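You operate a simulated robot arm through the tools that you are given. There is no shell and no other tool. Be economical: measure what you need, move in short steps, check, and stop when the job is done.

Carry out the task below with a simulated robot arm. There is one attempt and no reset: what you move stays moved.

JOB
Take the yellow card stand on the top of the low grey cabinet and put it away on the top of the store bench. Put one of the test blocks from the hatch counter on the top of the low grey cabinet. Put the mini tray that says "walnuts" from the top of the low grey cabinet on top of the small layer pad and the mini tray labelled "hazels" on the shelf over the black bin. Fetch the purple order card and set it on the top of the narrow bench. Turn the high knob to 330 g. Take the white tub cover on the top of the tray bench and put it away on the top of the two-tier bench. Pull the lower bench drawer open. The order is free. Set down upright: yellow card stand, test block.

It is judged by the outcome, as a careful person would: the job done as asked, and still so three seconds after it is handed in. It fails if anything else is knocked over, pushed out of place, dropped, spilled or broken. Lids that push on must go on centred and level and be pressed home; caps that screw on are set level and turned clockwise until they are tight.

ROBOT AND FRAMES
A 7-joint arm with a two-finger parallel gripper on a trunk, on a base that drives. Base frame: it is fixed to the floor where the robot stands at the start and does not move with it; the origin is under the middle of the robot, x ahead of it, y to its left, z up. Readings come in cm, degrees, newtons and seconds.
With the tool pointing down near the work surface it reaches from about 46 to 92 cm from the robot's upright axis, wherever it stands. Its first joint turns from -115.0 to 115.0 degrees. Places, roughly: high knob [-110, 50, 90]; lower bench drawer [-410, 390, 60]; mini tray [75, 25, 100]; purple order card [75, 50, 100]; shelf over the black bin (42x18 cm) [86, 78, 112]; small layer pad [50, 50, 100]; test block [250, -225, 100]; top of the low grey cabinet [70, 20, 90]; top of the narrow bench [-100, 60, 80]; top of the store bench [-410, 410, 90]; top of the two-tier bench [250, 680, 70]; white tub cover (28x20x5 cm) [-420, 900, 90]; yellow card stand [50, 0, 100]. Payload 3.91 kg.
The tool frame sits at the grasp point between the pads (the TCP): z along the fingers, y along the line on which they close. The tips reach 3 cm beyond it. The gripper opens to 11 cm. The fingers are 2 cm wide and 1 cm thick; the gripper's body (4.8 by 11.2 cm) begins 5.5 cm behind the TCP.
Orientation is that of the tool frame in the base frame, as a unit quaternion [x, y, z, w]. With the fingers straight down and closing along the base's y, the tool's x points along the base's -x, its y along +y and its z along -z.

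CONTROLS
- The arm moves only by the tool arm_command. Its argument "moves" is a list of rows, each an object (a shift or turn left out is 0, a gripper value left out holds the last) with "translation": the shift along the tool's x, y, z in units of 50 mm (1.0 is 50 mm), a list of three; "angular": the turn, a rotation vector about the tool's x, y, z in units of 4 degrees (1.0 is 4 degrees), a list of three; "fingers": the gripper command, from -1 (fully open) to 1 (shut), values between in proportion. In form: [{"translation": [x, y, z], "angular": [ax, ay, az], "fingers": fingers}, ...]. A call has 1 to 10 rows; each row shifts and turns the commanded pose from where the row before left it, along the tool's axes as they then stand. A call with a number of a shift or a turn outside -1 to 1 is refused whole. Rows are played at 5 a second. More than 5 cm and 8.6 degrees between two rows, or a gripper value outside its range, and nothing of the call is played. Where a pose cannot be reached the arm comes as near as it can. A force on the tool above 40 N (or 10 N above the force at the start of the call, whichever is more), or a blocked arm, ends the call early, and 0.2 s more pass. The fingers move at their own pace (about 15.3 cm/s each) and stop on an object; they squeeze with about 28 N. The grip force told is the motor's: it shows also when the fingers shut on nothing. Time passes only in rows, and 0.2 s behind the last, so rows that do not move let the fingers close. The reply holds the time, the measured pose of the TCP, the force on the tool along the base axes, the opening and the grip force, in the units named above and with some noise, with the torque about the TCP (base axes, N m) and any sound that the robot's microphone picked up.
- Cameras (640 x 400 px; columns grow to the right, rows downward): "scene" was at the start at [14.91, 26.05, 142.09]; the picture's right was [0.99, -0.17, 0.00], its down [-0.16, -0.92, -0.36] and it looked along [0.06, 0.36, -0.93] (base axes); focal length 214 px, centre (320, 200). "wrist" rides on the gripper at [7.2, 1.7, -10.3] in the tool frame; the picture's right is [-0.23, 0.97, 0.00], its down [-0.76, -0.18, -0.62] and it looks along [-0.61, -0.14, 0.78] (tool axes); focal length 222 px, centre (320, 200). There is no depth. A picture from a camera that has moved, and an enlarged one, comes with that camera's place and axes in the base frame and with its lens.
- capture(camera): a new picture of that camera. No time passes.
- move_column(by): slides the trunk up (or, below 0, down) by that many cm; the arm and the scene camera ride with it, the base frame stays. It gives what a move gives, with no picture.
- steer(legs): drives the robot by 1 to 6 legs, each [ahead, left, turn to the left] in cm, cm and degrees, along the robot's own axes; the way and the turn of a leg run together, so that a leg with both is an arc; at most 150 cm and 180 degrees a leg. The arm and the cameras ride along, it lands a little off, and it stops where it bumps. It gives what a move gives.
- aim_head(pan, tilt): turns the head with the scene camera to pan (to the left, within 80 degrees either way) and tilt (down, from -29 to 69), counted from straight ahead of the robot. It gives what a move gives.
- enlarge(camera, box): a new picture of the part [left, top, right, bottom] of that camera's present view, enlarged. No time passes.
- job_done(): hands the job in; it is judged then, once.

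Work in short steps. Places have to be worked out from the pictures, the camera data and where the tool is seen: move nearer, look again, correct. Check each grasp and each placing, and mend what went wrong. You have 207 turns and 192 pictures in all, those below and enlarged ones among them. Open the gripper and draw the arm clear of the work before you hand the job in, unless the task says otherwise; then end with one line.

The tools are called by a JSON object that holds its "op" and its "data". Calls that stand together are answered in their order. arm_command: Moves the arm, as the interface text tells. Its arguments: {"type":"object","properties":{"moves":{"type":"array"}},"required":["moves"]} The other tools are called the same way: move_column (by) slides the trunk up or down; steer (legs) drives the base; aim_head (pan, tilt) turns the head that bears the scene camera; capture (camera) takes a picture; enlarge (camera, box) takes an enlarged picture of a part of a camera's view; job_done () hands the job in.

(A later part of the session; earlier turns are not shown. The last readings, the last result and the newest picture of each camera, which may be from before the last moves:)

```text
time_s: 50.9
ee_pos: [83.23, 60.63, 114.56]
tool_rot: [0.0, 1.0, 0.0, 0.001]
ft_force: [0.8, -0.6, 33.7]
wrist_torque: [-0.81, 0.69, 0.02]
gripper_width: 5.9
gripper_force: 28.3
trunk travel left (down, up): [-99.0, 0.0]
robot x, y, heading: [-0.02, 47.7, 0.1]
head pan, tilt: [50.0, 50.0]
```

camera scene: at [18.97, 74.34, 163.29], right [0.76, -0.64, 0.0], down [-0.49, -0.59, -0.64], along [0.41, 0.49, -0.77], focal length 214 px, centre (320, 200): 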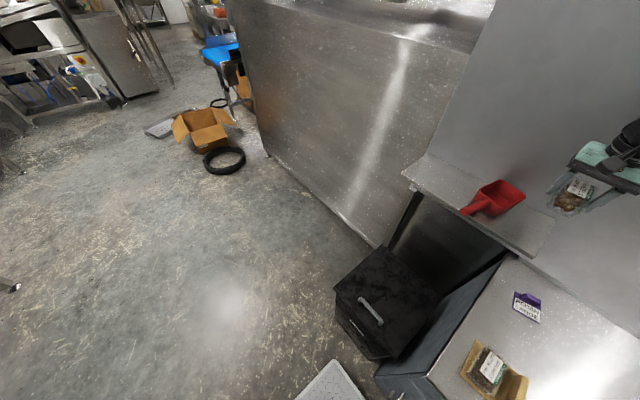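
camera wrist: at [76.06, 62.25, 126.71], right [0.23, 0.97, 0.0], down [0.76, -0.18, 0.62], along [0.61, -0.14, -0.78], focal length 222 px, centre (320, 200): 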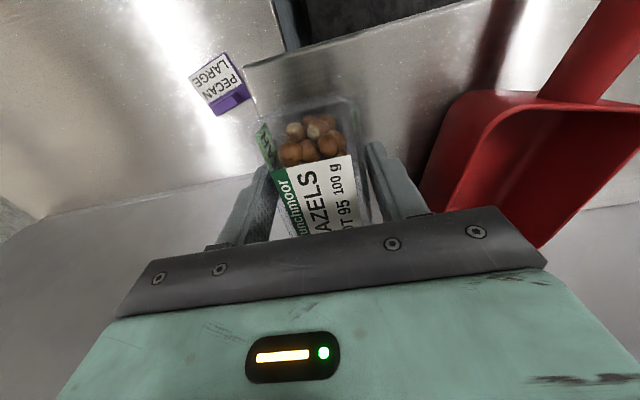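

Contact made (pressing slightly too hard); back off and look.

{"op": "arm_command", "data": {"moves": [{"translation": [0, 0, -0.07]}, {}]}}

{"op": "capture", "data": {"camera": "wrist"}}

{"op": "enlarge", "data": {"camera": "scene", "box": [440, 120, 640, 280]}}

```text
time_s: 51.5
ee_pos: [83.24, 60.68, 114.55]
tool_rot: [0.001, 1.0, 0.0, 0.0]
ft_force: [3.6, 0.7, 7.9]
wrist_torque: [0.03, -0.63, 0.0]
gripper_width: 5.95
gripper_force: 28.1
trunk travel left (down, up): [-99.0, 0.0]
robot x, y, heading: [0.14, 48.16, -0.1]
head pan, tilt: [50.0, 50.0]
```

```text
157 pictures are left
camera wrist: at [75.89, 62.31, 124.71], right [0.23, 0.97, 0.0], down [0.76, -0.18, 0.62], along [0.61, -0.14, -0.78], focal length 222 px, centre (320, 200)
```

wrist: 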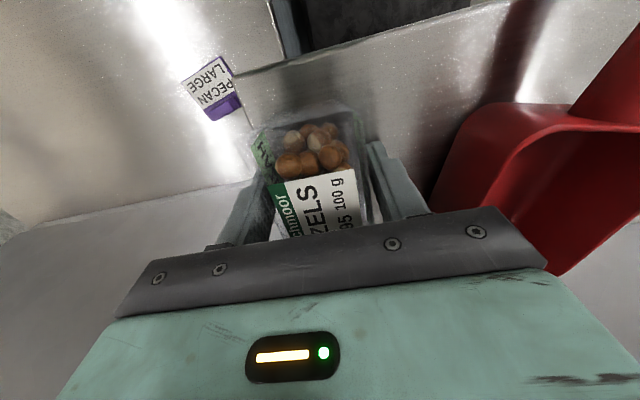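

```text
2.50 times, centred on (540, 200) of scene
camera zoom: at [18.97, 74.33, 163.26], right [0.77, -0.64, 0.0], down [-0.49, -0.59, -0.64], along [0.41, 0.49, -0.77], focal length 536 px, centre (-230, 200)
```

zoom: 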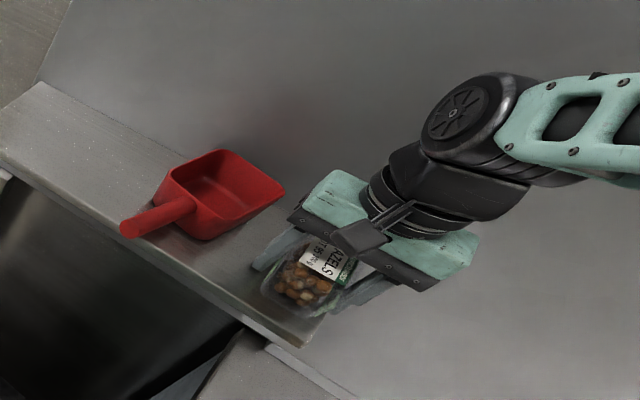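

It rests on the shelf. Release with limited opening and rise.

{"op": "arm_command", "data": {"moves": [{"fingers": -0.28}, {"fingers": -0.28}, {"fingers": -0.28}, {"translation": [0, 0, -0.6]}, {"translation": [0, 0, -0.9]}, {"translation": [0, 0, -0.9]}]}}

{"op": "capture", "data": {"camera": "wrist"}}

{"op": "enlarge", "data": {"camera": "scene", "box": [440, 120, 640, 280]}}

```text
time_s: 52.9
ee_pos: [83.2, 60.85, 126.57]
tool_rot: [0.001, 1.0, 0.0, 0.0]
ft_force: [-0.5, 1.0, 0.1]
wrist_torque: [-0.03, 0.01, -0.03]
gripper_width: 7.07
gripper_force: 0.1
trunk travel left (down, up): [-99.0, 0.0]
robot x, y, heading: [0.06, 47.46, -0.0]
head pan, tilt: [50.0, 50.0]
```

```text
155 pictures are left
camera wrist: at [75.92, 62.45, 136.83], right [0.23, 0.97, 0.0], down [0.76, -0.18, 0.62], along [0.61, -0.14, -0.78], focal length 222 px, centre (320, 200)
```

wrist: 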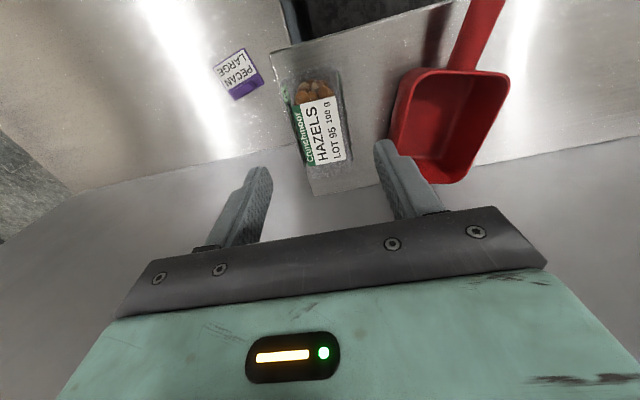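

```text
2.50 times, centred on (540, 200) of scene
camera zoom: at [19.02, 74.34, 163.28], right [0.77, -0.64, 0.0], down [-0.49, -0.59, -0.64], along [0.41, 0.49, -0.77], focal length 536 px, centre (-230, 200)
```

zoom: 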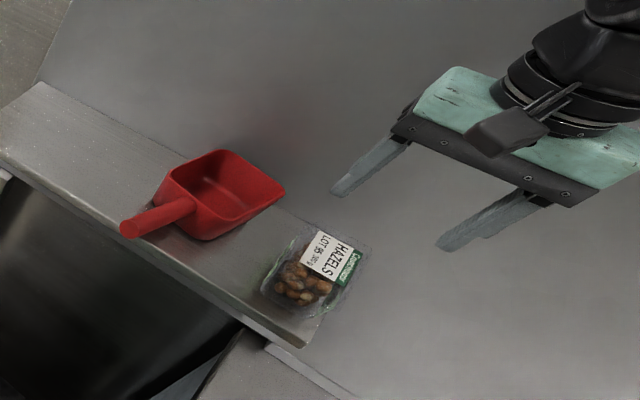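

Hazels placed well. Next the purple card: its grip block is near (81.5, 46.7). Move right to above it, clear of the shelf, then lower the trunk.

{"op": "arm_command", "data": {"moves": [{"translation": [0.1, -0.95, 0], "fingers": -1}, {"translation": [0.2, -0.95, 0]}, {"translation": [0.2, -0.92, 0]}]}}

{"op": "move_column", "data": {"by": -19}}

{"op": "capture", "data": {"camera": "wrist"}}

{"op": "enlarge", "data": {"camera": "wrist", "box": [240, 20, 400, 160]}}

```text
time_s: 53.7
ee_pos: [80.85, 46.48, 126.53]
tool_rot: [0.0, 1.0, 0.0, 0.0]
ft_force: [-0.2, -0.4, 0.3]
wrist_torque: [-0.04, 0.03, -0.01]
gripper_width: 11.01
gripper_force: 0.0
trunk travel left (down, up): [-99.0, 0.0]
robot x, y, heading: [0.48, 47.9, -0.4]
head pan, tilt: [50.0, 50.0]
```

```text
time_s: 55.8
ee_pos: [80.86, 46.44, 107.57]
tool_rot: [0.001, 1.0, 0.0, 0.0]
ft_force: [-0.5, 0.2, 0.0]
wrist_torque: [0.03, 0.01, -0.04]
gripper_width: 11.01
gripper_force: 0.0
trunk travel left (down, up): [-80.0, 19.0]
robot x, y, heading: [0.47, 47.52, -0.3]
head pan, tilt: [50.0, 50.0]
```

```text
153 pictures are left
camera wrist: at [73.47, 48.11, 117.77], right [0.23, 0.97, 0.0], down [0.76, -0.18, 0.62], along [0.61, -0.14, -0.78], focal length 222 px, centre (320, 200)
```

wrist: 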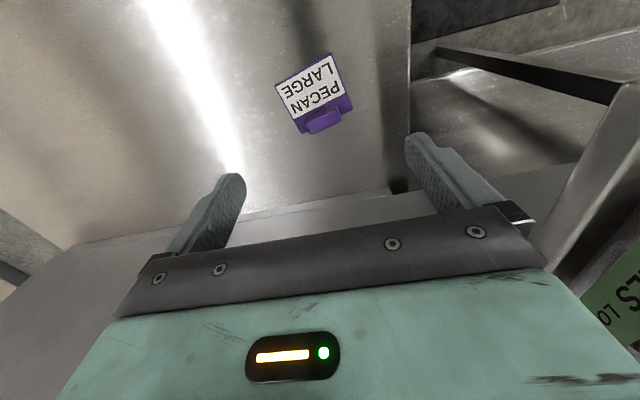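

```text
2.86 times, centred on (320, 90) of wrist
camera zoom: at [73.47, 48.11, 117.77], right [0.23, 0.97, 0.0], down [0.76, -0.18, 0.62], along [0.61, -0.14, -0.78], focal length 635 px, centre (320, 514)
```

zoom: 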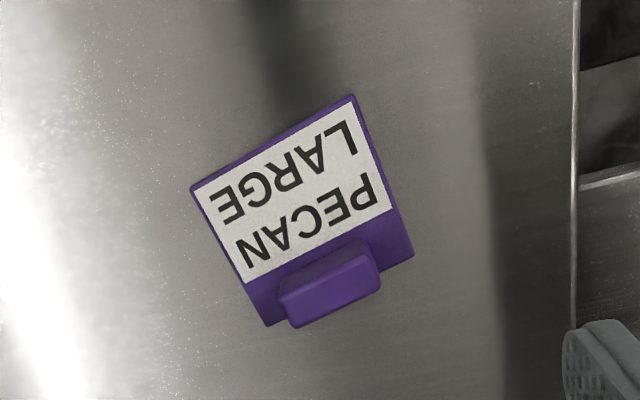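

Block centre ≈(82.1, 46.6), ~4 cm along y. Descend in two stages and grasp it, with tips just above the card.

{"op": "arm_command", "data": {"moves": [{"translation": [-0.25, 0.03, 0.8]}, {"translation": [0, 0, 0.9]}, {"translation": [0, 0, 0.5]}]}}

{"op": "capture", "data": {"camera": "wrist"}}

```text
time_s: 56.6
ee_pos: [82.01, 46.54, 96.66]
tool_rot: [0.0, 1.0, 0.0, 0.0]
ft_force: [0.0, 0.2, -0.3]
wrist_torque: [0.02, 0.01, 0.01]
gripper_width: 11.02
gripper_force: 0.1
trunk travel left (down, up): [-80.0, 19.0]
robot x, y, heading: [0.2, 47.62, -0.1]
head pan, tilt: [50.0, 50.0]
```

```text
151 pictures are left
camera wrist: at [74.78, 48.22, 106.82], right [0.23, 0.97, 0.0], down [0.76, -0.18, 0.62], along [0.61, -0.14, -0.78], focal length 222 px, centre (320, 200)
```

wrist: 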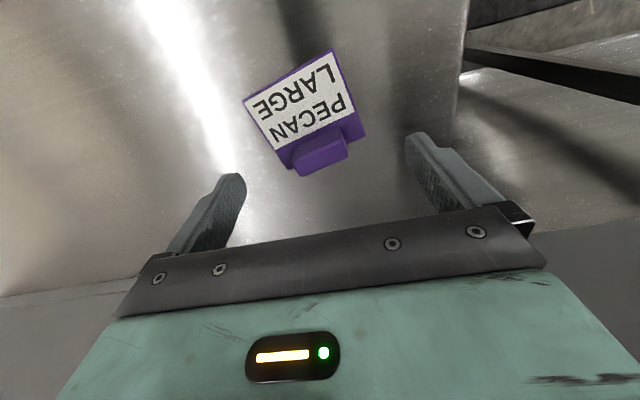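

Aligned. Descend the last 2.8 cm and close.

{"op": "arm_command", "data": {"moves": [{"translation": [-0.03, 0, 0.35]}, {"translation": [0, 0, 0.22]}, {"fingers": 1}, {"fingers": 1}, {"fingers": 1}]}}

{"op": "arm_command", "data": {"moves": [{"translation": [0, 0, -0.6]}, {"translation": [0, 0, -0.6]}]}}

{"op": "capture", "data": {"camera": "wrist"}}

```text
time_s: 57.8
ee_pos: [82.26, 46.64, 93.68]
tool_rot: [0.001, 1.0, 0.0, 0.0]
ft_force: [0.2, -0.3, -0.4]
wrist_torque: [0.01, 0.0, -0.04]
gripper_width: 3.99
gripper_force: 28.1
trunk travel left (down, up): [-80.0, 19.0]
robot x, y, heading: [-0.19, 47.79, -0.1]
head pan, tilt: [50.0, 50.0]
```

```text
time_s: 58.4
ee_pos: [82.03, 46.48, 99.79]
tool_rot: [0.001, 1.0, 0.0, 0.0]
ft_force: [0.3, -0.3, -0.5]
wrist_torque: [0.01, 0.01, 0.0]
gripper_width: 3.99
gripper_force: 28.3
trunk travel left (down, up): [-80.0, 19.0]
robot x, y, heading: [-0.27, 47.84, -0.1]
head pan, tilt: [50.0, 50.0]
```

```text
150 pictures are left
camera wrist: at [74.77, 48.21, 109.97], right [0.23, 0.97, 0.0], down [0.76, -0.18, 0.62], along [0.61, -0.14, -0.78], focal length 222 px, centre (320, 200)
```

wrist: 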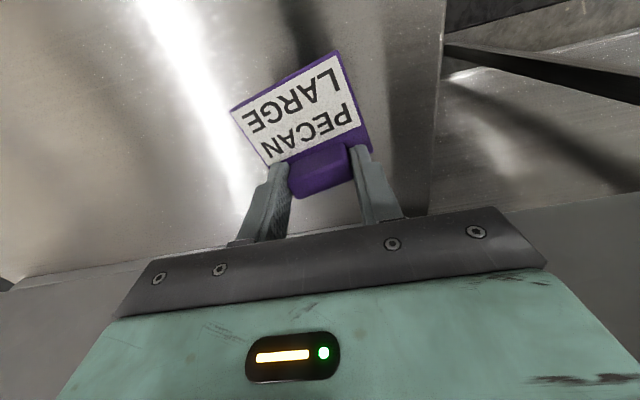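

Card held firmly. Lift and retract, then look left and right before backing off.

{"op": "arm_command", "data": {"moves": [{"translation": [0, 0, -1]}, {"translation": [0, 0, -1]}, {"translation": [0, 0, -1]}, {"translation": [1, 0, 0]}, {"translation": [1, 0, 0]}, {"translation": [1, 0, 0]}, {"translation": [1, 0, 0]}, {"translation": [1, 0, 0]}]}}

{"op": "aim_head", "data": {"pan": 80, "tilt": 25}}

{"op": "capture", "data": {"camera": "scene"}}

{"op": "aim_head", "data": {"pan": -80, "tilt": 25}}

{"op": "capture", "data": {"camera": "scene"}}

```text
time_s: 60.2
ee_pos: [57.08, 46.57, 114.77]
tool_rot: [0.002, 1.0, 0.0, 0.0]
ft_force: [0.3, 0.1, -0.6]
wrist_torque: [-0.01, 0.02, -0.01]
gripper_width: 4.01
gripper_force: 28.3
trunk travel left (down, up): [-80.0, 19.0]
robot x, y, heading: [0.53, 47.67, -0.1]
head pan, tilt: [50.0, 50.0]
```

```text
time_s: 61.1
ee_pos: [57.12, 46.71, 114.91]
tool_rot: [0.0, 1.0, 0.0, -0.001]
ft_force: [0.4, -0.7, 0.5]
wrist_torque: [0.01, 0.01, 0.01]
gripper_width: 3.97
gripper_force: 28.3
trunk travel left (down, up): [-80.0, 19.0]
robot x, y, heading: [-0.07, 47.67, -0.2]
head pan, tilt: [80.0, 25.0]
```

```text
149 pictures are left
camera scene: at [15.66, 77.51, 148.03], right [0.98, -0.18, 0.0], down [-0.07, -0.42, -0.91], along [0.16, 0.89, -0.42], focal length 214 px, centre (320, 200)
```

scene: 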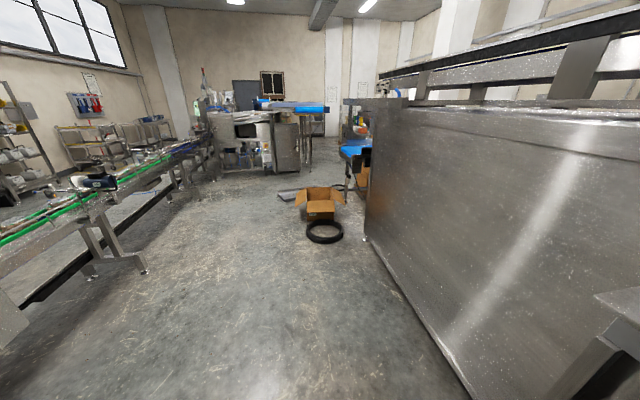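

```text
time_s: 63.6
ee_pos: [57.16, 46.72, 114.78]
tool_rot: [0.001, 1.0, 0.0, 0.0]
ft_force: [1.4, -0.8, 0.1]
wrist_torque: [0.01, 0.0, 0.01]
gripper_width: 3.96
gripper_force: 28.0
trunk travel left (down, up): [-80.0, 19.0]
robot x, y, heading: [0.37, 47.95, 0.1]
head pan, tilt: [-80.0, 25.0]
```

```text
148 pictures are left
camera scene: at [15.63, 59.36, 148.04], right [-0.98, -0.17, 0.0], down [-0.07, 0.42, -0.91], along [0.16, -0.89, -0.42], focal length 214 px, centre (320, 200)
```

scene: 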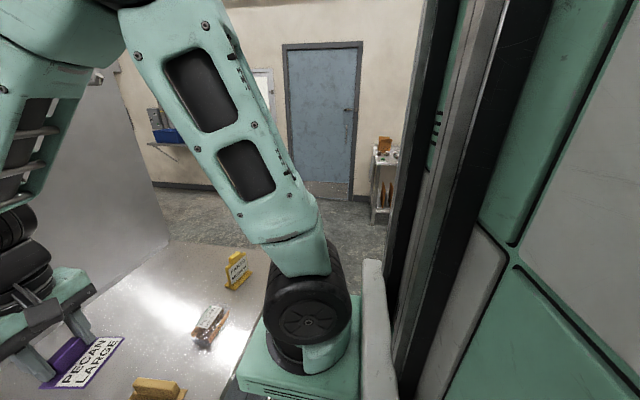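

Space behind-left holds a conveyor; floor in front is clear. Back off 20 cm, turn left 90° and look toward the bench/knob side.

{"op": "steer", "data": {"legs": [[-20, 0, 0], [0, 0, 90]]}}

{"op": "aim_head", "data": {"pan": 70, "tilt": 35}}

{"op": "capture", "data": {"camera": "scene"}}

```text
time_s: 69.0
ee_pos: [-18.8, 105.11, 114.81]
tool_rot: [0.71, -0.704, 0.0, 0.001]
ft_force: [-0.1, 0.5, 0.6]
wrist_torque: [0.0, 0.01, 0.04]
gripper_width: 3.9
gripper_force: 28.0
trunk travel left (down, up): [-80.0, 19.0]
robot x, y, heading: [-19.32, 48.15, 90.3]
head pan, tilt: [-80.0, 25.0]
```

```text
time_s: 71.3
ee_pos: [-18.79, 104.97, 114.89]
tool_rot: [0.71, -0.704, 0.0, 0.0]
ft_force: [-0.4, 0.4, 0.3]
wrist_torque: [-0.01, -0.03, -0.01]
gripper_width: 3.86
gripper_force: 28.3
trunk travel left (down, up): [-80.0, 19.0]
robot x, y, heading: [-19.4, 47.79, 90.6]
head pan, tilt: [70.0, 35.0]
```

```text
147 pictures are left
camera scene: at [-48.62, 64.97, 146.46], right [0.33, 0.94, 0.0], down [0.54, -0.19, -0.82], along [-0.77, 0.27, -0.57], focal length 214 px, centre (320, 200)
```

scene: 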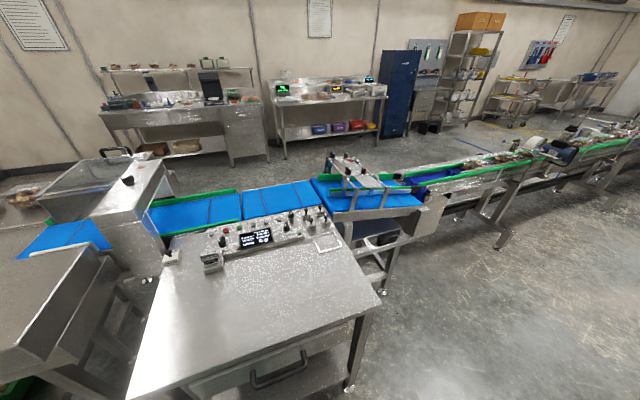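

The narrow bench is right here: front edge x≈−77, with a control panel at its back. Turn another 90° left to face it.

{"op": "steer", "data": {"legs": [[0, 0, 90]]}}

{"op": "aim_head", "data": {"pan": 0, "tilt": 45}}

{"op": "capture", "data": {"camera": "scene"}}

{"op": "capture", "data": {"camera": "wrist"}}

```text
time_s: 75.6
ee_pos: [-76.51, 48.19, 114.8]
tool_rot: [1.0, 0.008, 0.0, 0.001]
ft_force: [-0.9, -0.4, -1.1]
wrist_torque: [-0.02, 0.02, 0.01]
gripper_width: 3.86
gripper_force: 27.9
trunk travel left (down, up): [-80.0, 19.0]
robot x, y, heading: [-19.43, 48.01, -178.9]
head pan, tilt: [70.0, 35.0]
```

```text
time_s: 77.0
ee_pos: [-76.56, 48.2, 114.79]
tool_rot: [1.0, 0.008, 0.0, -0.001]
ft_force: [-0.5, -0.2, 0.1]
wrist_torque: [0.02, 0.01, 0.0]
gripper_width: 3.88
gripper_force: 27.4
trunk travel left (down, up): [-80.0, 19.0]
robot x, y, heading: [-19.5, 48.12, -179.2]
head pan, tilt: [0.0, 45.0]
```

```text
146 pictures are left
camera scene: at [-41.72, 27.13, 144.98], right [-0.02, 1.0, 0.0], down [0.71, 0.01, -0.71], along [-0.71, -0.01, -0.71], focal length 214 px, centre (320, 200)
```

scene: 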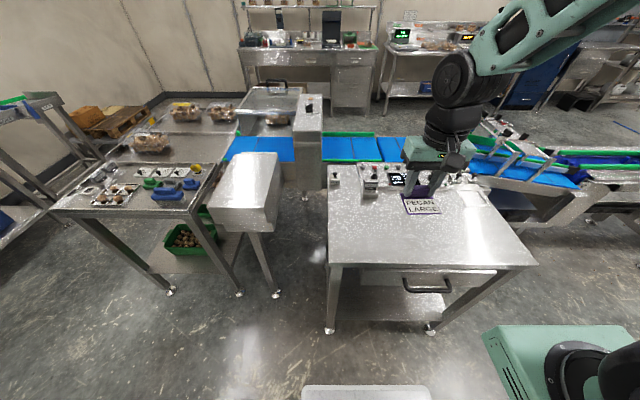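

```text
145 pictures are left
camera wrist: at [-69.32, 46.66, 125.0], right [-0.21, -0.98, 0.0], down [-0.76, 0.17, 0.62], along [-0.61, 0.13, -0.78], focal length 222 px, centre (320, 200)
```

wrist: 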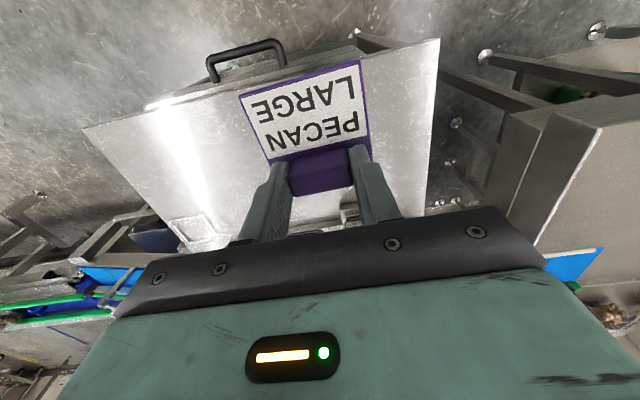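

Bench spans x −77…−112, y 29…98. I'll set the card at TCP ≈(−90, 62): move across, then lower the trunk 24 cm.

{"op": "arm_command", "data": {"moves": [{"translation": [-0.65, -0.7, 0]}, {"translation": [-0.65, -0.7, 0]}, {"translation": [-0.65, -0.7, 0]}, {"translation": [-0.65, -0.7, 0]}]}}

{"op": "move_column", "data": {"by": -24}}

{"op": "capture", "data": {"camera": "wrist"}}

{"op": "capture", "data": {"camera": "scene"}}

```text
time_s: 78.0
ee_pos: [-89.55, 62.0, 114.9]
tool_rot: [1.0, 0.008, 0.0, 0.0]
ft_force: [0.5, -0.5, -0.8]
wrist_torque: [0.02, 0.01, 0.01]
gripper_width: 3.85
gripper_force: 28.1
trunk travel left (down, up): [-80.0, 19.0]
robot x, y, heading: [-19.29, 47.83, -179.0]
head pan, tilt: [0.0, 45.0]
```

```text
time_s: 80.5
ee_pos: [-89.56, 62.17, 90.84]
tool_rot: [1.0, 0.008, 0.0, 0.0]
ft_force: [0.7, 0.3, -0.3]
wrist_torque: [0.01, 0.0, 0.01]
gripper_width: 3.87
gripper_force: 28.0
trunk travel left (down, up): [-56.0, 43.0]
robot x, y, heading: [-19.27, 47.64, -179.1]
head pan, tilt: [0.0, 45.0]
```

```text
144 pictures are left
camera wrist: at [-82.41, 60.49, 101.03], right [-0.21, -0.98, 0.0], down [-0.76, 0.17, 0.62], along [-0.61, 0.13, -0.78], focal length 222 px, centre (320, 200)
```

wrist: 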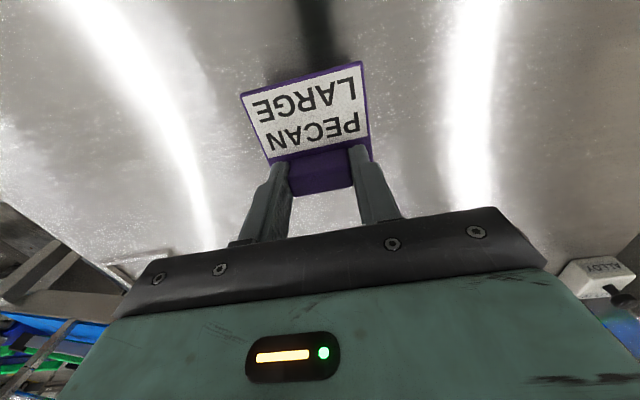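

```text
143 pictures are left
camera scene: at [-41.72, 27.14, 120.98], right [-0.02, 1.0, 0.0], down [0.71, 0.01, -0.71], along [-0.71, -0.01, -0.71], focal length 214 px, centre (320, 200)
```

scene: 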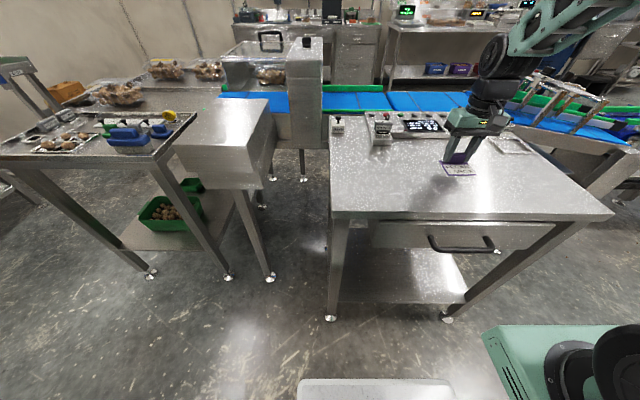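

Parallax gives a bench height ≈85, so only ~2 cm remain. Lower carefully.

{"op": "arm_command", "data": {"moves": [{"translation": [0, 0, 0.2]}, {}]}}

{"op": "arm_command", "data": {"moves": [{"translation": [0, 0, 0.08]}, {}]}}

{"op": "arm_command", "data": {"moves": [{"translation": [0, 0, 0.05]}, {}]}}

```text
time_s: 81.1
ee_pos: [-89.57, 62.0, 89.78]
tool_rot: [1.0, 0.008, 0.0, 0.0]
ft_force: [-0.3, -0.3, -0.4]
wrist_torque: [0.0, 0.02, 0.01]
gripper_width: 3.85
gripper_force: 27.6
trunk travel left (down, up): [-56.0, 43.0]
robot x, y, heading: [-19.46, 47.8, -179.1]
head pan, tilt: [0.0, 45.0]
```

```text
time_s: 81.7
ee_pos: [-89.52, 62.02, 89.33]
tool_rot: [1.0, 0.008, 0.0, 0.001]
ft_force: [0.2, 0.1, -0.8]
wrist_torque: [-0.02, 0.03, -0.01]
gripper_width: 3.86
gripper_force: 27.5
trunk travel left (down, up): [-56.0, 43.0]
robot x, y, heading: [-19.43, 47.93, -179.2]
head pan, tilt: [0.0, 45.0]
```

```text
time_s: 82.3
ee_pos: [-89.49, 62.04, 89.13]
tool_rot: [1.0, 0.008, 0.0, 0.0]
ft_force: [0.7, 0.0, -0.7]
wrist_torque: [0.03, 0.01, 0.04]
gripper_width: 3.87
gripper_force: 28.0
trunk travel left (down, up): [-56.0, 43.0]
robot x, y, heading: [-19.37, 47.91, -179.3]
head pan, tilt: [0.0, 45.0]
```

{"op": "arm_command", "data": {"moves": [{"translation": [0, 0, 0.06]}, {}]}}

{"op": "arm_command", "data": {"moves": [{"translation": [0, 0, 0.06]}, {}]}}

{"op": "arm_command", "data": {"moves": [{"translation": [0, 0, 0.05]}, {}]}}

{"op": "arm_command", "data": {"moves": [{"translation": [0, 0, 0.05]}, {}]}}

{"op": "capture", "data": {"camera": "wrist"}}

```text
time_s: 82.9
ee_pos: [-89.51, 62.17, 88.82]
tool_rot: [1.0, 0.009, 0.0, 0.0]
ft_force: [-0.2, -0.7, -0.5]
wrist_torque: [0.0, 0.01, -0.01]
gripper_width: 3.85
gripper_force: 28.5
trunk travel left (down, up): [-56.0, 43.0]
robot x, y, heading: [-19.57, 47.67, -179.0]
head pan, tilt: [0.0, 45.0]
```

```text
time_s: 83.5
ee_pos: [-89.55, 62.09, 88.39]
tool_rot: [1.0, 0.008, -0.001, 0.0]
ft_force: [0.3, 0.6, -1.1]
wrist_torque: [0.0, -0.02, 0.03]
gripper_width: 3.87
gripper_force: 27.8
trunk travel left (down, up): [-56.0, 43.0]
robot x, y, heading: [-19.81, 48.06, -179.2]
head pan, tilt: [0.0, 45.0]
```

```text
time_s: 84.1
ee_pos: [-89.62, 61.97, 88.25]
tool_rot: [1.0, 0.008, -0.001, -0.001]
ft_force: [-0.5, 0.5, -0.4]
wrist_torque: [-0.03, 0.03, 0.02]
gripper_width: 3.87
gripper_force: 27.9
trunk travel left (down, up): [-56.0, 43.0]
robot x, y, heading: [-19.34, 47.95, -179.0]
head pan, tilt: [0.0, 45.0]
```

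```text
time_s: 84.7
ee_pos: [-89.69, 62.05, 88.05]
tool_rot: [1.0, 0.007, 0.0, 0.0]
ft_force: [-0.6, 0.8, 0.5]
wrist_torque: [-0.01, 0.01, -0.01]
gripper_width: 3.85
gripper_force: 28.0
trunk travel left (down, up): [-56.0, 43.0]
robot x, y, heading: [-19.42, 47.73, -179.0]
head pan, tilt: [0.0, 45.0]
```

```text
142 pictures are left
camera wrist: at [-82.42, 60.48, 98.23], right [-0.21, -0.98, 0.0], down [-0.76, 0.17, 0.62], along [-0.61, 0.13, -0.78], focal length 222 px, centre (320, 200)
```

wrist: 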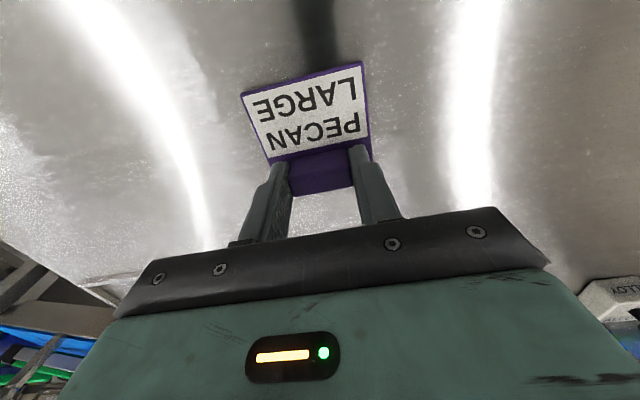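

Still no contact; go on.

{"op": "arm_command", "data": {"moves": [{"translation": [0, 0, 0.06]}, {}]}}

{"op": "arm_command", "data": {"moves": [{"translation": [0, 0, 0.06]}, {}]}}

{"op": "arm_command", "data": {"moves": [{"translation": [0, 0, 0.06]}, {}]}}

```text
time_s: 85.3
ee_pos: [-89.57, 62.11, 87.78]
tool_rot: [1.0, 0.008, 0.0, -0.001]
ft_force: [0.1, 0.5, -0.4]
wrist_torque: [-0.02, 0.03, 0.0]
gripper_width: 3.87
gripper_force: 28.0
trunk travel left (down, up): [-56.0, 43.0]
robot x, y, heading: [-19.52, 48.16, -178.9]
head pan, tilt: [0.0, 45.0]
```

```text
time_s: 85.9
ee_pos: [-89.68, 62.07, 87.67]
tool_rot: [1.0, 0.008, -0.002, 0.0]
ft_force: [4.3, -1.3, 21.2]
wrist_torque: [-0.03, -0.42, 0.0]
gripper_width: 3.85
gripper_force: 28.1
trunk travel left (down, up): [-56.0, 43.0]
robot x, y, heading: [-19.21, 48.17, -179.4]
head pan, tilt: [0.0, 45.0]
```

```text
time_s: 86.5
ee_pos: [-89.66, 61.94, 87.38]
tool_rot: [1.0, 0.008, -0.004, 0.0]
ft_force: [-2.3, -2.9, 34.1]
wrist_torque: [-0.1, 0.07, 0.02]
gripper_width: 3.85
gripper_force: 27.8
trunk travel left (down, up): [-56.0, 43.0]
robot x, y, heading: [-19.44, 48.23, -179.0]
head pan, tilt: [0.0, 45.0]
```

Contact. Ease off, release and rise.

{"op": "arm_command", "data": {"moves": [{"translation": [0, 0, -0.09]}, {"fingers": 0}, {"fingers": 0}, {"translation": [0, 0, -0.5]}, {"translation": [0, 0, -0.9], "fingers": -1}, {"translation": [0, 0, -0.9]}]}}

{"op": "capture", "data": {"camera": "wrist"}}

{"op": "enlarge", "data": {"camera": "scene", "box": [320, 90, 540, 200]}}

```text
time_s: 87.9
ee_pos: [-89.74, 62.09, 99.14]
tool_rot: [1.0, 0.008, 0.0, 0.0]
ft_force: [-0.9, -0.3, 0.0]
wrist_torque: [0.03, -0.03, -0.01]
gripper_width: 11.0
gripper_force: 0.1
trunk travel left (down, up): [-56.0, 43.0]
robot x, y, heading: [-19.7, 47.96, -179.4]
head pan, tilt: [0.0, 45.0]
```

```text
141 pictures are left
camera wrist: at [-82.53, 60.64, 109.35], right [-0.21, -0.98, 0.0], down [-0.76, 0.17, 0.62], along [-0.61, 0.13, -0.78], focal length 222 px, centre (320, 200)
```

wrist: 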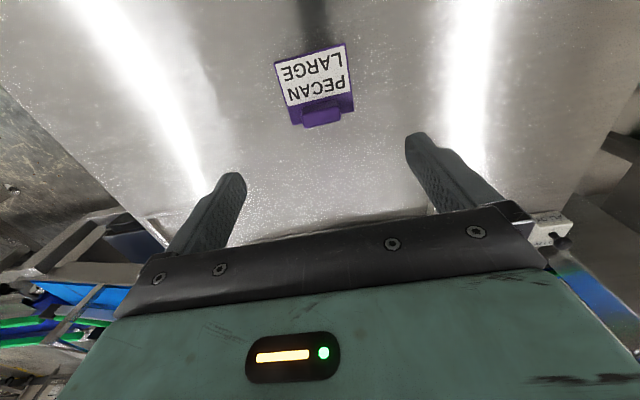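

```text
2.91 times, centred on (430, 145) of scene
camera zoom: at [-41.74, 27.14, 120.97], right [-0.02, 1.0, 0.0], down [0.71, 0.01, -0.71], along [-0.71, -0.01, -0.71], focal length 624 px, centre (0, 360)
```

zoom: 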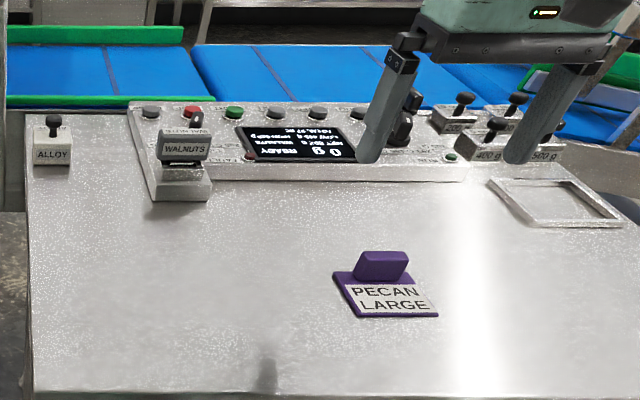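

Card done. Now the control panel: draw the arm back and up to view the knobs.

{"op": "arm_command", "data": {"moves": [{"translation": [0.6, 0, -0.8]}, {"translation": [0.6, -0.6, -0.5]}, {"translation": [0.6, -0.6, -0.5]}, {"translation": [0.6, -0.7, 0]}, {"translation": [0.3, -0.9, 0]}]}}

{"op": "enlarge", "data": {"camera": "scene", "box": [350, 100, 510, 180]}}

{"op": "capture", "data": {"camera": "scene"}}

```text
time_s: 89.1
ee_pos: [-76.35, 76.19, 108.15]
tool_rot: [1.0, 0.009, 0.001, 0.0]
ft_force: [0.3, 0.6, 0.3]
wrist_torque: [0.0, 0.01, 0.0]
gripper_width: 10.98
gripper_force: 0.0
trunk travel left (down, up): [-56.0, 43.0]
robot x, y, heading: [-18.93, 47.98, -179.0]
head pan, tilt: [0.0, 45.0]
```

```text
4.00 times, centred on (430, 140) of scene
camera zoom: at [-41.72, 27.1, 120.97], right [-0.02, 1.0, 0.0], down [0.71, 0.01, -0.71], along [-0.71, -0.01, -0.71], focal length 858 px, centre (-120, 440)
```

zoom: 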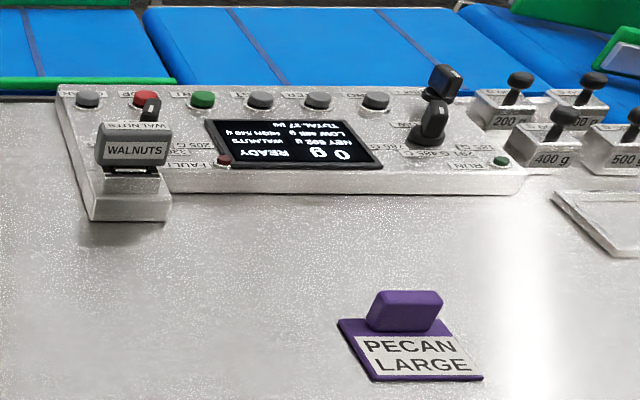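

```text
138 pictures are left
camera scene: at [-41.72, 27.1, 120.97], right [-0.02, 1.0, 0.0], down [0.71, 0.01, -0.71], along [-0.71, -0.01, -0.71], focal length 214 px, centre (320, 200)
```

scene: 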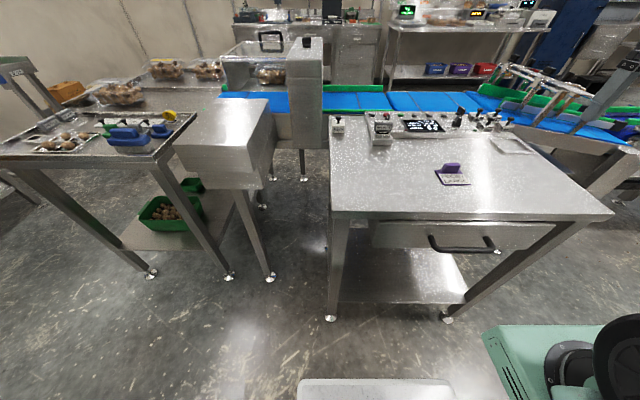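

Panel text is upside-down from here; knobs near (−115,74), (−123,78), and one behind the WALNUTS stand near (−117,50). Use the wrist camera from above.

{"op": "arm_command", "data": {"moves": [{"translation": [-0.7, 0.7, 0]}, {"translation": [-0.7, 0.7, 0]}, {"translation": [-0.7, 0.7, 0]}, {"translation": [-0.7, 0.7, 0]}, {"translation": [-0.7, 0.7, 0]}, {"translation": [-0.7, 0.7, 0]}]}}

{"op": "capture", "data": {"camera": "wrist"}}

```text
time_s: 90.5
ee_pos: [-96.86, 54.83, 108.19]
tool_rot: [1.0, 0.006, -0.001, 0.0]
ft_force: [0.6, 1.4, 0.7]
wrist_torque: [-0.03, -0.01, 0.04]
gripper_width: 11.02
gripper_force: 0.1
trunk travel left (down, up): [-56.0, 43.0]
robot x, y, heading: [-19.26, 47.8, -179.1]
head pan, tilt: [0.0, 45.0]
```

```text
137 pictures are left
camera wrist: at [-89.7, 53.3, 118.39], right [-0.21, -0.98, 0.0], down [-0.76, 0.17, 0.62], along [-0.61, 0.13, -0.78], focal length 222 px, centre (320, 200)
```

wrist: 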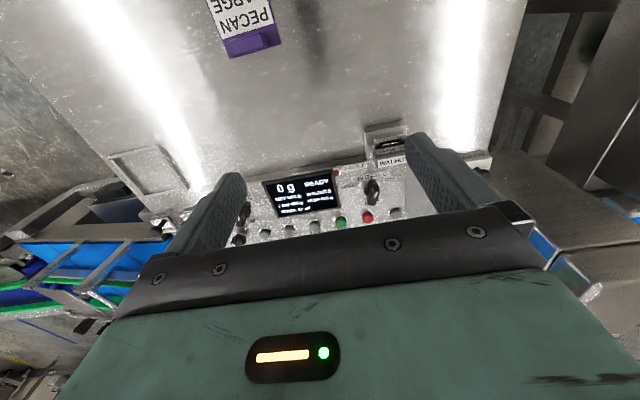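

{"op": "enlarge", "data": {"camera": "wrist", "box": [220, 110, 420, 250]}}

```text
2.86 times, centred on (320, 180) of wrist
camera zoom: at [-89.7, 53.3, 118.39], right [-0.21, -0.98, 0.0], down [-0.76, 0.17, 0.62], along [-0.61, 0.13, -0.78], focal length 635 px, centre (320, 257)
```

zoom: 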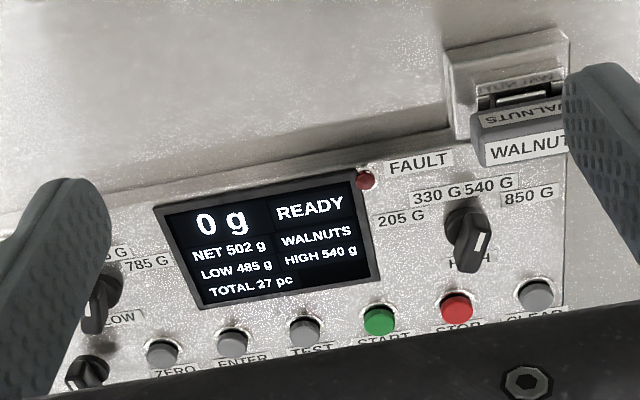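

Found the HIGH knob at ≈(−112,49.5); scale 205/330/540/850 clockwise, now at 540. It's too far to reach; drive forward 14 cm (≈10 cm spare to bench), with the gripper kept high.

{"op": "arm_command", "data": {"moves": [{"translation": [0.9, 0, -0.3]}, {"translation": [0.9, 0, -0.3]}, {"translation": [0.9, 0, 0]}]}}

{"op": "steer", "data": {"legs": [[14, 0, 0]]}}

{"op": "capture", "data": {"camera": "wrist"}}

```text
time_s: 91.3
ee_pos: [-83.26, 55.08, 111.21]
tool_rot: [1.0, 0.008, 0.0, 0.0]
ft_force: [0.3, -1.0, -1.1]
wrist_torque: [-0.01, -0.02, 0.0]
gripper_width: 10.99
gripper_force: 0.0
trunk travel left (down, up): [-56.0, 43.0]
robot x, y, heading: [-19.4, 47.8, -179.2]
head pan, tilt: [0.0, 45.0]
```

```text
time_s: 92.6
ee_pos: [-97.43, 54.9, 111.16]
tool_rot: [1.0, 0.009, 0.0, 0.0]
ft_force: [-0.2, 0.8, -1.0]
wrist_torque: [0.02, 0.0, 0.0]
gripper_width: 10.98
gripper_force: 0.1
trunk travel left (down, up): [-56.0, 43.0]
robot x, y, heading: [-33.35, 48.0, -179.0]
head pan, tilt: [0.0, 45.0]
```

```text
135 pictures are left
camera wrist: at [-90.2, 53.28, 121.42], right [-0.21, -0.98, 0.0], down [-0.76, 0.17, 0.62], along [-0.61, 0.13, -0.78], focal length 222 px, centre (320, 200)
```

wrist: 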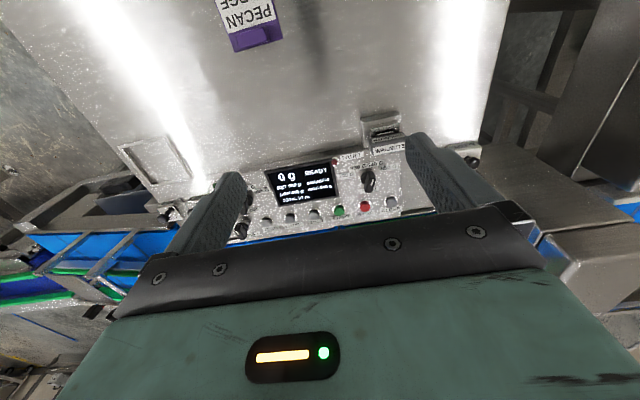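

Move above the knob at z≈103 for a close view.

{"op": "arm_command", "data": {"moves": [{"translation": [-0.9, 0.36, 0]}, {"translation": [-0.9, 0.36, 0]}, {"translation": [-0.9, 0.36, 0]}, {"translation": [-0.2, 0, 0.8]}, {"translation": [0, 0, 0.8]}]}}

{"op": "enlarge", "data": {"camera": "wrist", "box": [220, 60, 420, 210]}}

```text
time_s: 93.8
ee_pos: [-111.91, 49.3, 103.2]
tool_rot: [1.0, 0.008, 0.0, 0.0]
ft_force: [0.1, 0.4, 0.5]
wrist_torque: [0.01, 0.01, -0.03]
gripper_width: 11.0
gripper_force: 0.1
trunk travel left (down, up): [-56.0, 43.0]
robot x, y, heading: [-33.55, 47.59, -179.1]
head pan, tilt: [0.0, 45.0]
```

```text
2.67 times, centred on (320, 135) of wrist
camera zoom: at [-104.68, 47.8, 113.41], right [-0.21, -0.98, 0.0], down [-0.76, 0.17, 0.62], along [-0.61, 0.13, -0.78], focal length 592 px, centre (320, 373)
```

zoom: 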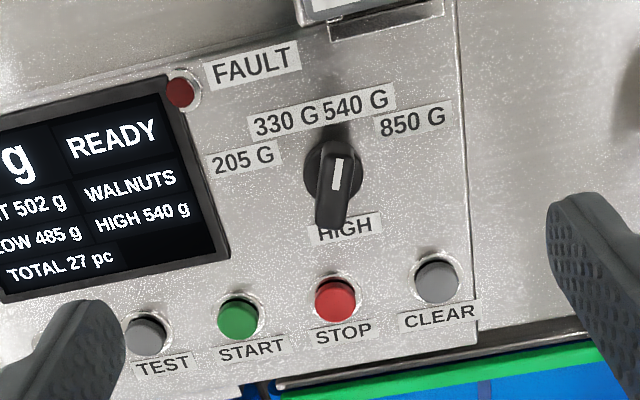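

Knob centre ≈(−113.9, 49.1), pointer ~24° right; 330 lies ~25–30° left. Rotate the tool +24° to align with the bar, narrow the fingers, and drop to z≈96 for a check.

{"op": "arm_command", "data": {"moves": [{"translation": [-0.4, 0.04, 0], "fingers": 0.3}, {"angular": [0, 0, 1]}, {"angular": [0, 0, 1]}, {"angular": [0, 0, 1]}, {"angular": [0, 0, 1]}, {"angular": [0, 0, 1]}, {"angular": [0, 0, 1]}, {"translation": [0, 0, 0.7]}, {"translation": [0, 0, 0.7]}]}}

{"op": "capture", "data": {"camera": "wrist"}}

{"op": "enlarge", "data": {"camera": "scene", "box": [340, 60, 540, 200]}}

```text
time_s: 95.8
ee_pos: [-113.72, 49.0, 96.25]
tool_rot: [0.979, -0.202, 0.0, 0.0]
ft_force: [0.1, 0.5, -0.2]
wrist_torque: [0.01, 0.04, 0.0]
gripper_width: 3.86
gripper_force: 0.1
trunk travel left (down, up): [-56.0, 43.0]
robot x, y, heading: [-33.41, 48.14, -179.0]
head pan, tilt: [0.0, 45.0]
```

```text
133 pictures are left
camera wrist: at [-107.86, 44.6, 106.43], right [-0.59, -0.81, 0.0], down [-0.63, 0.46, 0.62], along [-0.5, 0.37, -0.78], focal length 222 px, centre (320, 200)
```

wrist: 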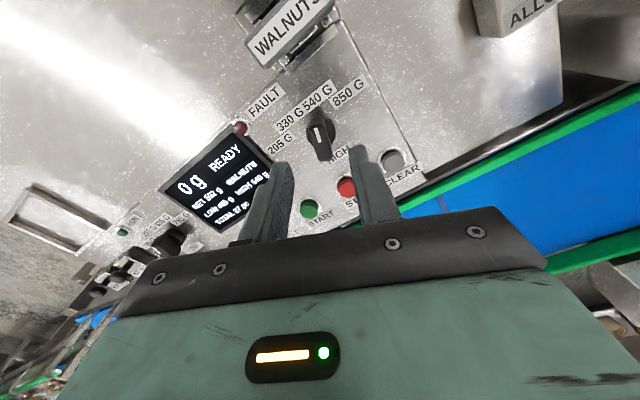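

```text
2.86 times, centred on (440, 130) of scene
camera zoom: at [-55.71, 26.94, 120.99], right [-0.02, 1.0, 0.0], down [0.71, 0.01, -0.71], along [-0.71, -0.01, -0.71], focal length 613 px, centre (-23, 400)
```

zoom: 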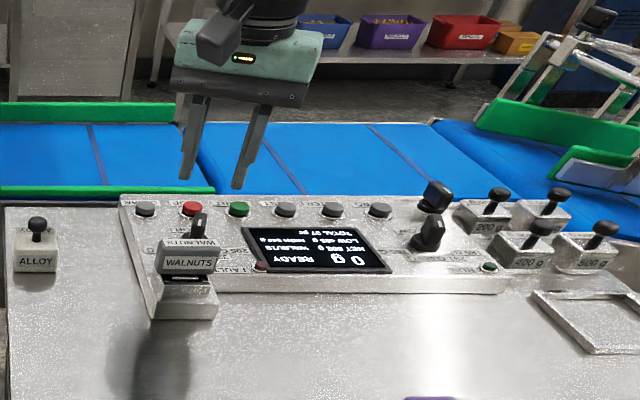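

{"op": "enlarge", "data": {"camera": "wrist", "box": [240, 70, 400, 180]}}

```text
3.64 times, centred on (320, 125) of wrist
camera zoom: at [-107.86, 44.6, 106.43], right [-0.59, -0.81, 0.0], down [-0.63, 0.46, 0.62], along [-0.5, 0.37, -0.78], focal length 808 px, centre (320, 473)
```

zoom: 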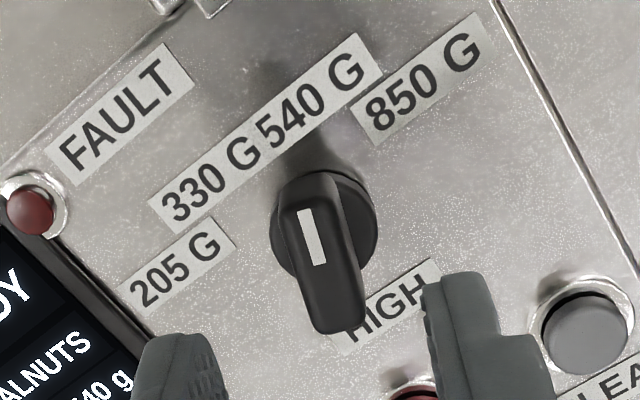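

Aligned with the bar within 1°. Descend to z≈92 and grip.

{"op": "arm_command", "data": {"moves": [{"translation": [0, 0.03, 0.5]}, {"translation": [0, 0, 0.35]}, {"fingers": 1}, {"fingers": 1}, {"fingers": 1}]}}

{"op": "capture", "data": {"camera": "wrist"}}

```text
time_s: 97.0
ee_pos: [-113.72, 48.89, 91.95]
tool_rot: [0.98, -0.201, 0.001, -0.001]
ft_force: [9.1, 9.2, -0.3]
wrist_torque: [0.09, -0.74, -0.03]
gripper_width: 1.39
gripper_force: 44.6
trunk travel left (down, up): [-56.0, 43.0]
robot x, y, heading: [-33.58, 47.59, -178.9]
head pan, tilt: [0.0, 45.0]
```

```text
130 pictures are left
camera wrist: at [-107.85, 44.61, 102.16], right [-0.59, -0.81, 0.0], down [-0.63, 0.46, 0.62], along [-0.5, 0.37, -0.78], focal length 222 px, centre (320, 200)
```

wrist: 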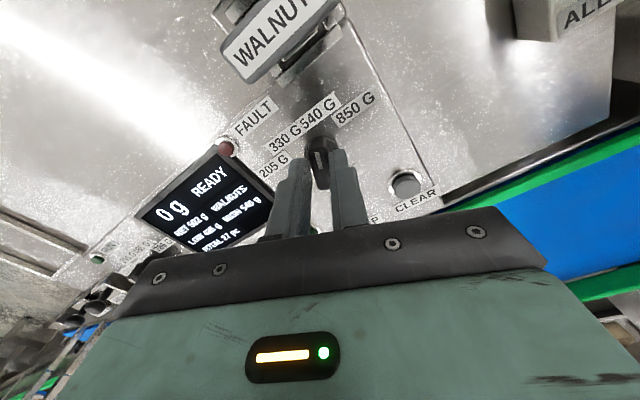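

Gripped (1.39 cm). Turn −24° (counter-clockwise seen from above) first and check the display.

{"op": "arm_command", "data": {"moves": [{"translation": [0, -0.03, 0]}, {"angular": [0, 0, -1]}, {"angular": [0, 0, -1]}, {"angular": [0, 0, -1]}, {"angular": [0, 0, -1]}, {"angular": [0, 0, -1]}, {"angular": [0, 0, -1]}]}}

{"op": "enlarge", "data": {"camera": "wrist", "box": [140, 60, 400, 240]}}

```text
time_s: 98.6
ee_pos: [-113.58, 49.25, 91.86]
tool_rot: [1.0, 0.007, 0.001, -0.001]
ft_force: [24.4, 23.0, -4.5]
wrist_torque: [0.7, 0.19, -0.14]
gripper_width: 1.36
gripper_force: 45.4
trunk travel left (down, up): [-56.0, 43.0]
robot x, y, heading: [-32.94, 47.41, -178.9]
head pan, tilt: [0.0, 45.0]
```

```text
2.22 times, centred on (270, 150) of wrist
camera zoom: at [-106.53, 47.67, 102.17], right [-0.21, -0.98, 0.0], down [-0.77, 0.17, 0.62], along [-0.61, 0.13, -0.78], focal length 494 px, centre (431, 311)
```

zoom: 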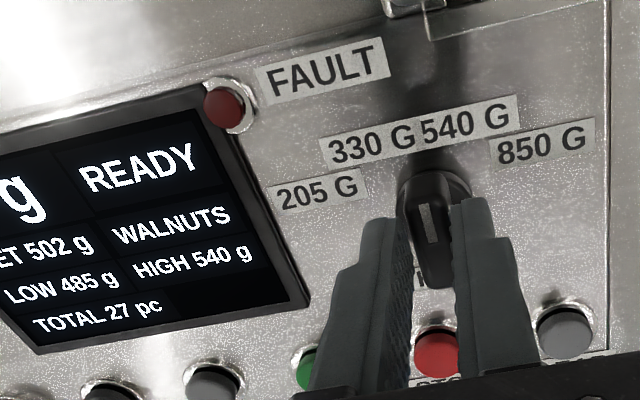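

Turned partway; lateral force suggests the tool is a little off-centre, so shift +x/+y by ~0.15 cm while continuing to turn.

{"op": "arm_command", "data": {"moves": [{"translation": [0.03, -0.03, 0]}, {"angular": [0, 0, -1]}, {"angular": [0, 0, -1]}, {"angular": [0, 0, -1]}, {"angular": [0, 0, -1]}]}}

{"op": "enlarge", "data": {"camera": "wrist", "box": [140, 60, 400, 240]}}

```text
time_s: 99.8
ee_pos: [-113.71, 49.47, 91.85]
tool_rot: [0.989, 0.146, -0.001, -0.001]
ft_force: [0.5, 26.9, -5.4]
wrist_torque: [1.05, -1.2, -0.13]
gripper_width: 1.38
gripper_force: 45.1
trunk travel left (down, up): [-56.0, 43.0]
robot x, y, heading: [-33.46, 47.99, -179.5]
head pan, tilt: [0.0, 45.0]
```

```text
2.22 times, centred on (270, 150) of wrist
camera zoom: at [-106.35, 49.91, 102.15], right [0.06, -1.0, 0.0], down [-0.78, -0.05, 0.62], along [-0.62, -0.04, -0.78], focal length 494 px, centre (431, 311)
```

zoom: 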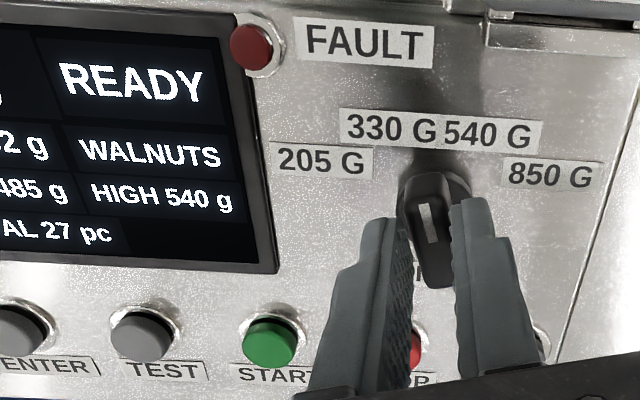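

Pointer now at about +17°. Continue ~8° more to +25°, relaxing the sideways force.

{"op": "arm_command", "data": {"moves": [{"translation": [0, -0.05, 0]}, {"angular": [0, 0, -1]}, {"angular": [0, 0, -1]}, {}]}}

{"op": "enlarge", "data": {"camera": "wrist", "box": [140, 60, 400, 240]}}

```text
time_s: 100.8
ee_pos: [-113.67, 49.54, 91.88]
tool_rot: [0.977, 0.215, -0.001, -0.001]
ft_force: [-0.7, 24.4, -3.0]
wrist_torque: [0.7, -0.11, -0.16]
gripper_width: 1.36
gripper_force: 44.8
trunk travel left (down, up): [-56.0, 43.0]
robot x, y, heading: [-33.58, 47.67, -179.0]
head pan, tilt: [0.0, 45.0]
```

```text
2.22 times, centred on (270, 150) of wrist
camera zoom: at [-106.53, 51.04, 102.15], right [0.2, -0.98, 0.0], down [-0.76, -0.16, 0.62], along [-0.61, -0.13, -0.78], focal length 494 px, centre (431, 311)
```

zoom: 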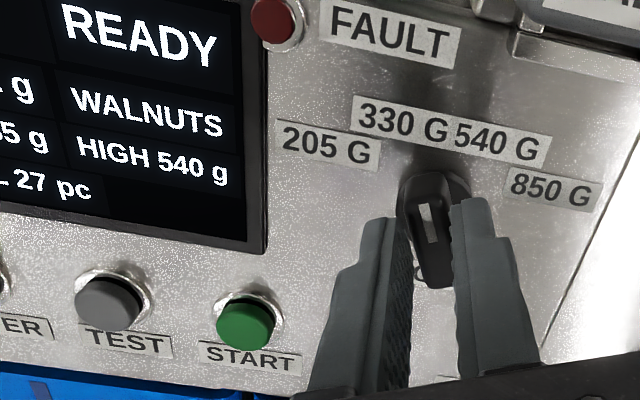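

Tool is at +25° from straight; the display may be static. Release and inspect the pointer against the scale.

{"op": "arm_command", "data": {"moves": [{"fingers": 0.4}, {"fingers": 0.4}, {"translation": [0, 0, -0.5]}, {"translation": [0, 0, -0.5]}]}}

{"op": "enlarge", "data": {"camera": "wrist", "box": [200, 50, 400, 190]}}

```text
time_s: 101.8
ee_pos: [-113.71, 49.41, 96.94]
tool_rot: [0.976, 0.216, 0.0, -0.001]
ft_force: [-0.4, 0.0, 0.3]
wrist_torque: [-0.04, 0.0, 0.0]
gripper_width: 3.28
gripper_force: 0.1
trunk travel left (down, up): [-56.0, 43.0]
robot x, y, heading: [-33.51, 47.98, -179.0]
head pan, tilt: [0.0, 45.0]
```

```text
2.86 times, centred on (300, 120) of wrist
camera zoom: at [-106.5, 50.92, 107.13], right [0.2, -0.98, 0.0], down [-0.77, -0.16, 0.62], along [-0.61, -0.13, -0.78], focal length 635 px, centre (377, 429)
```

zoom: 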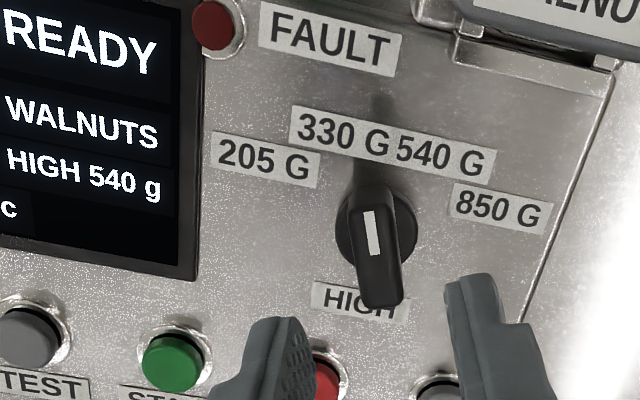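

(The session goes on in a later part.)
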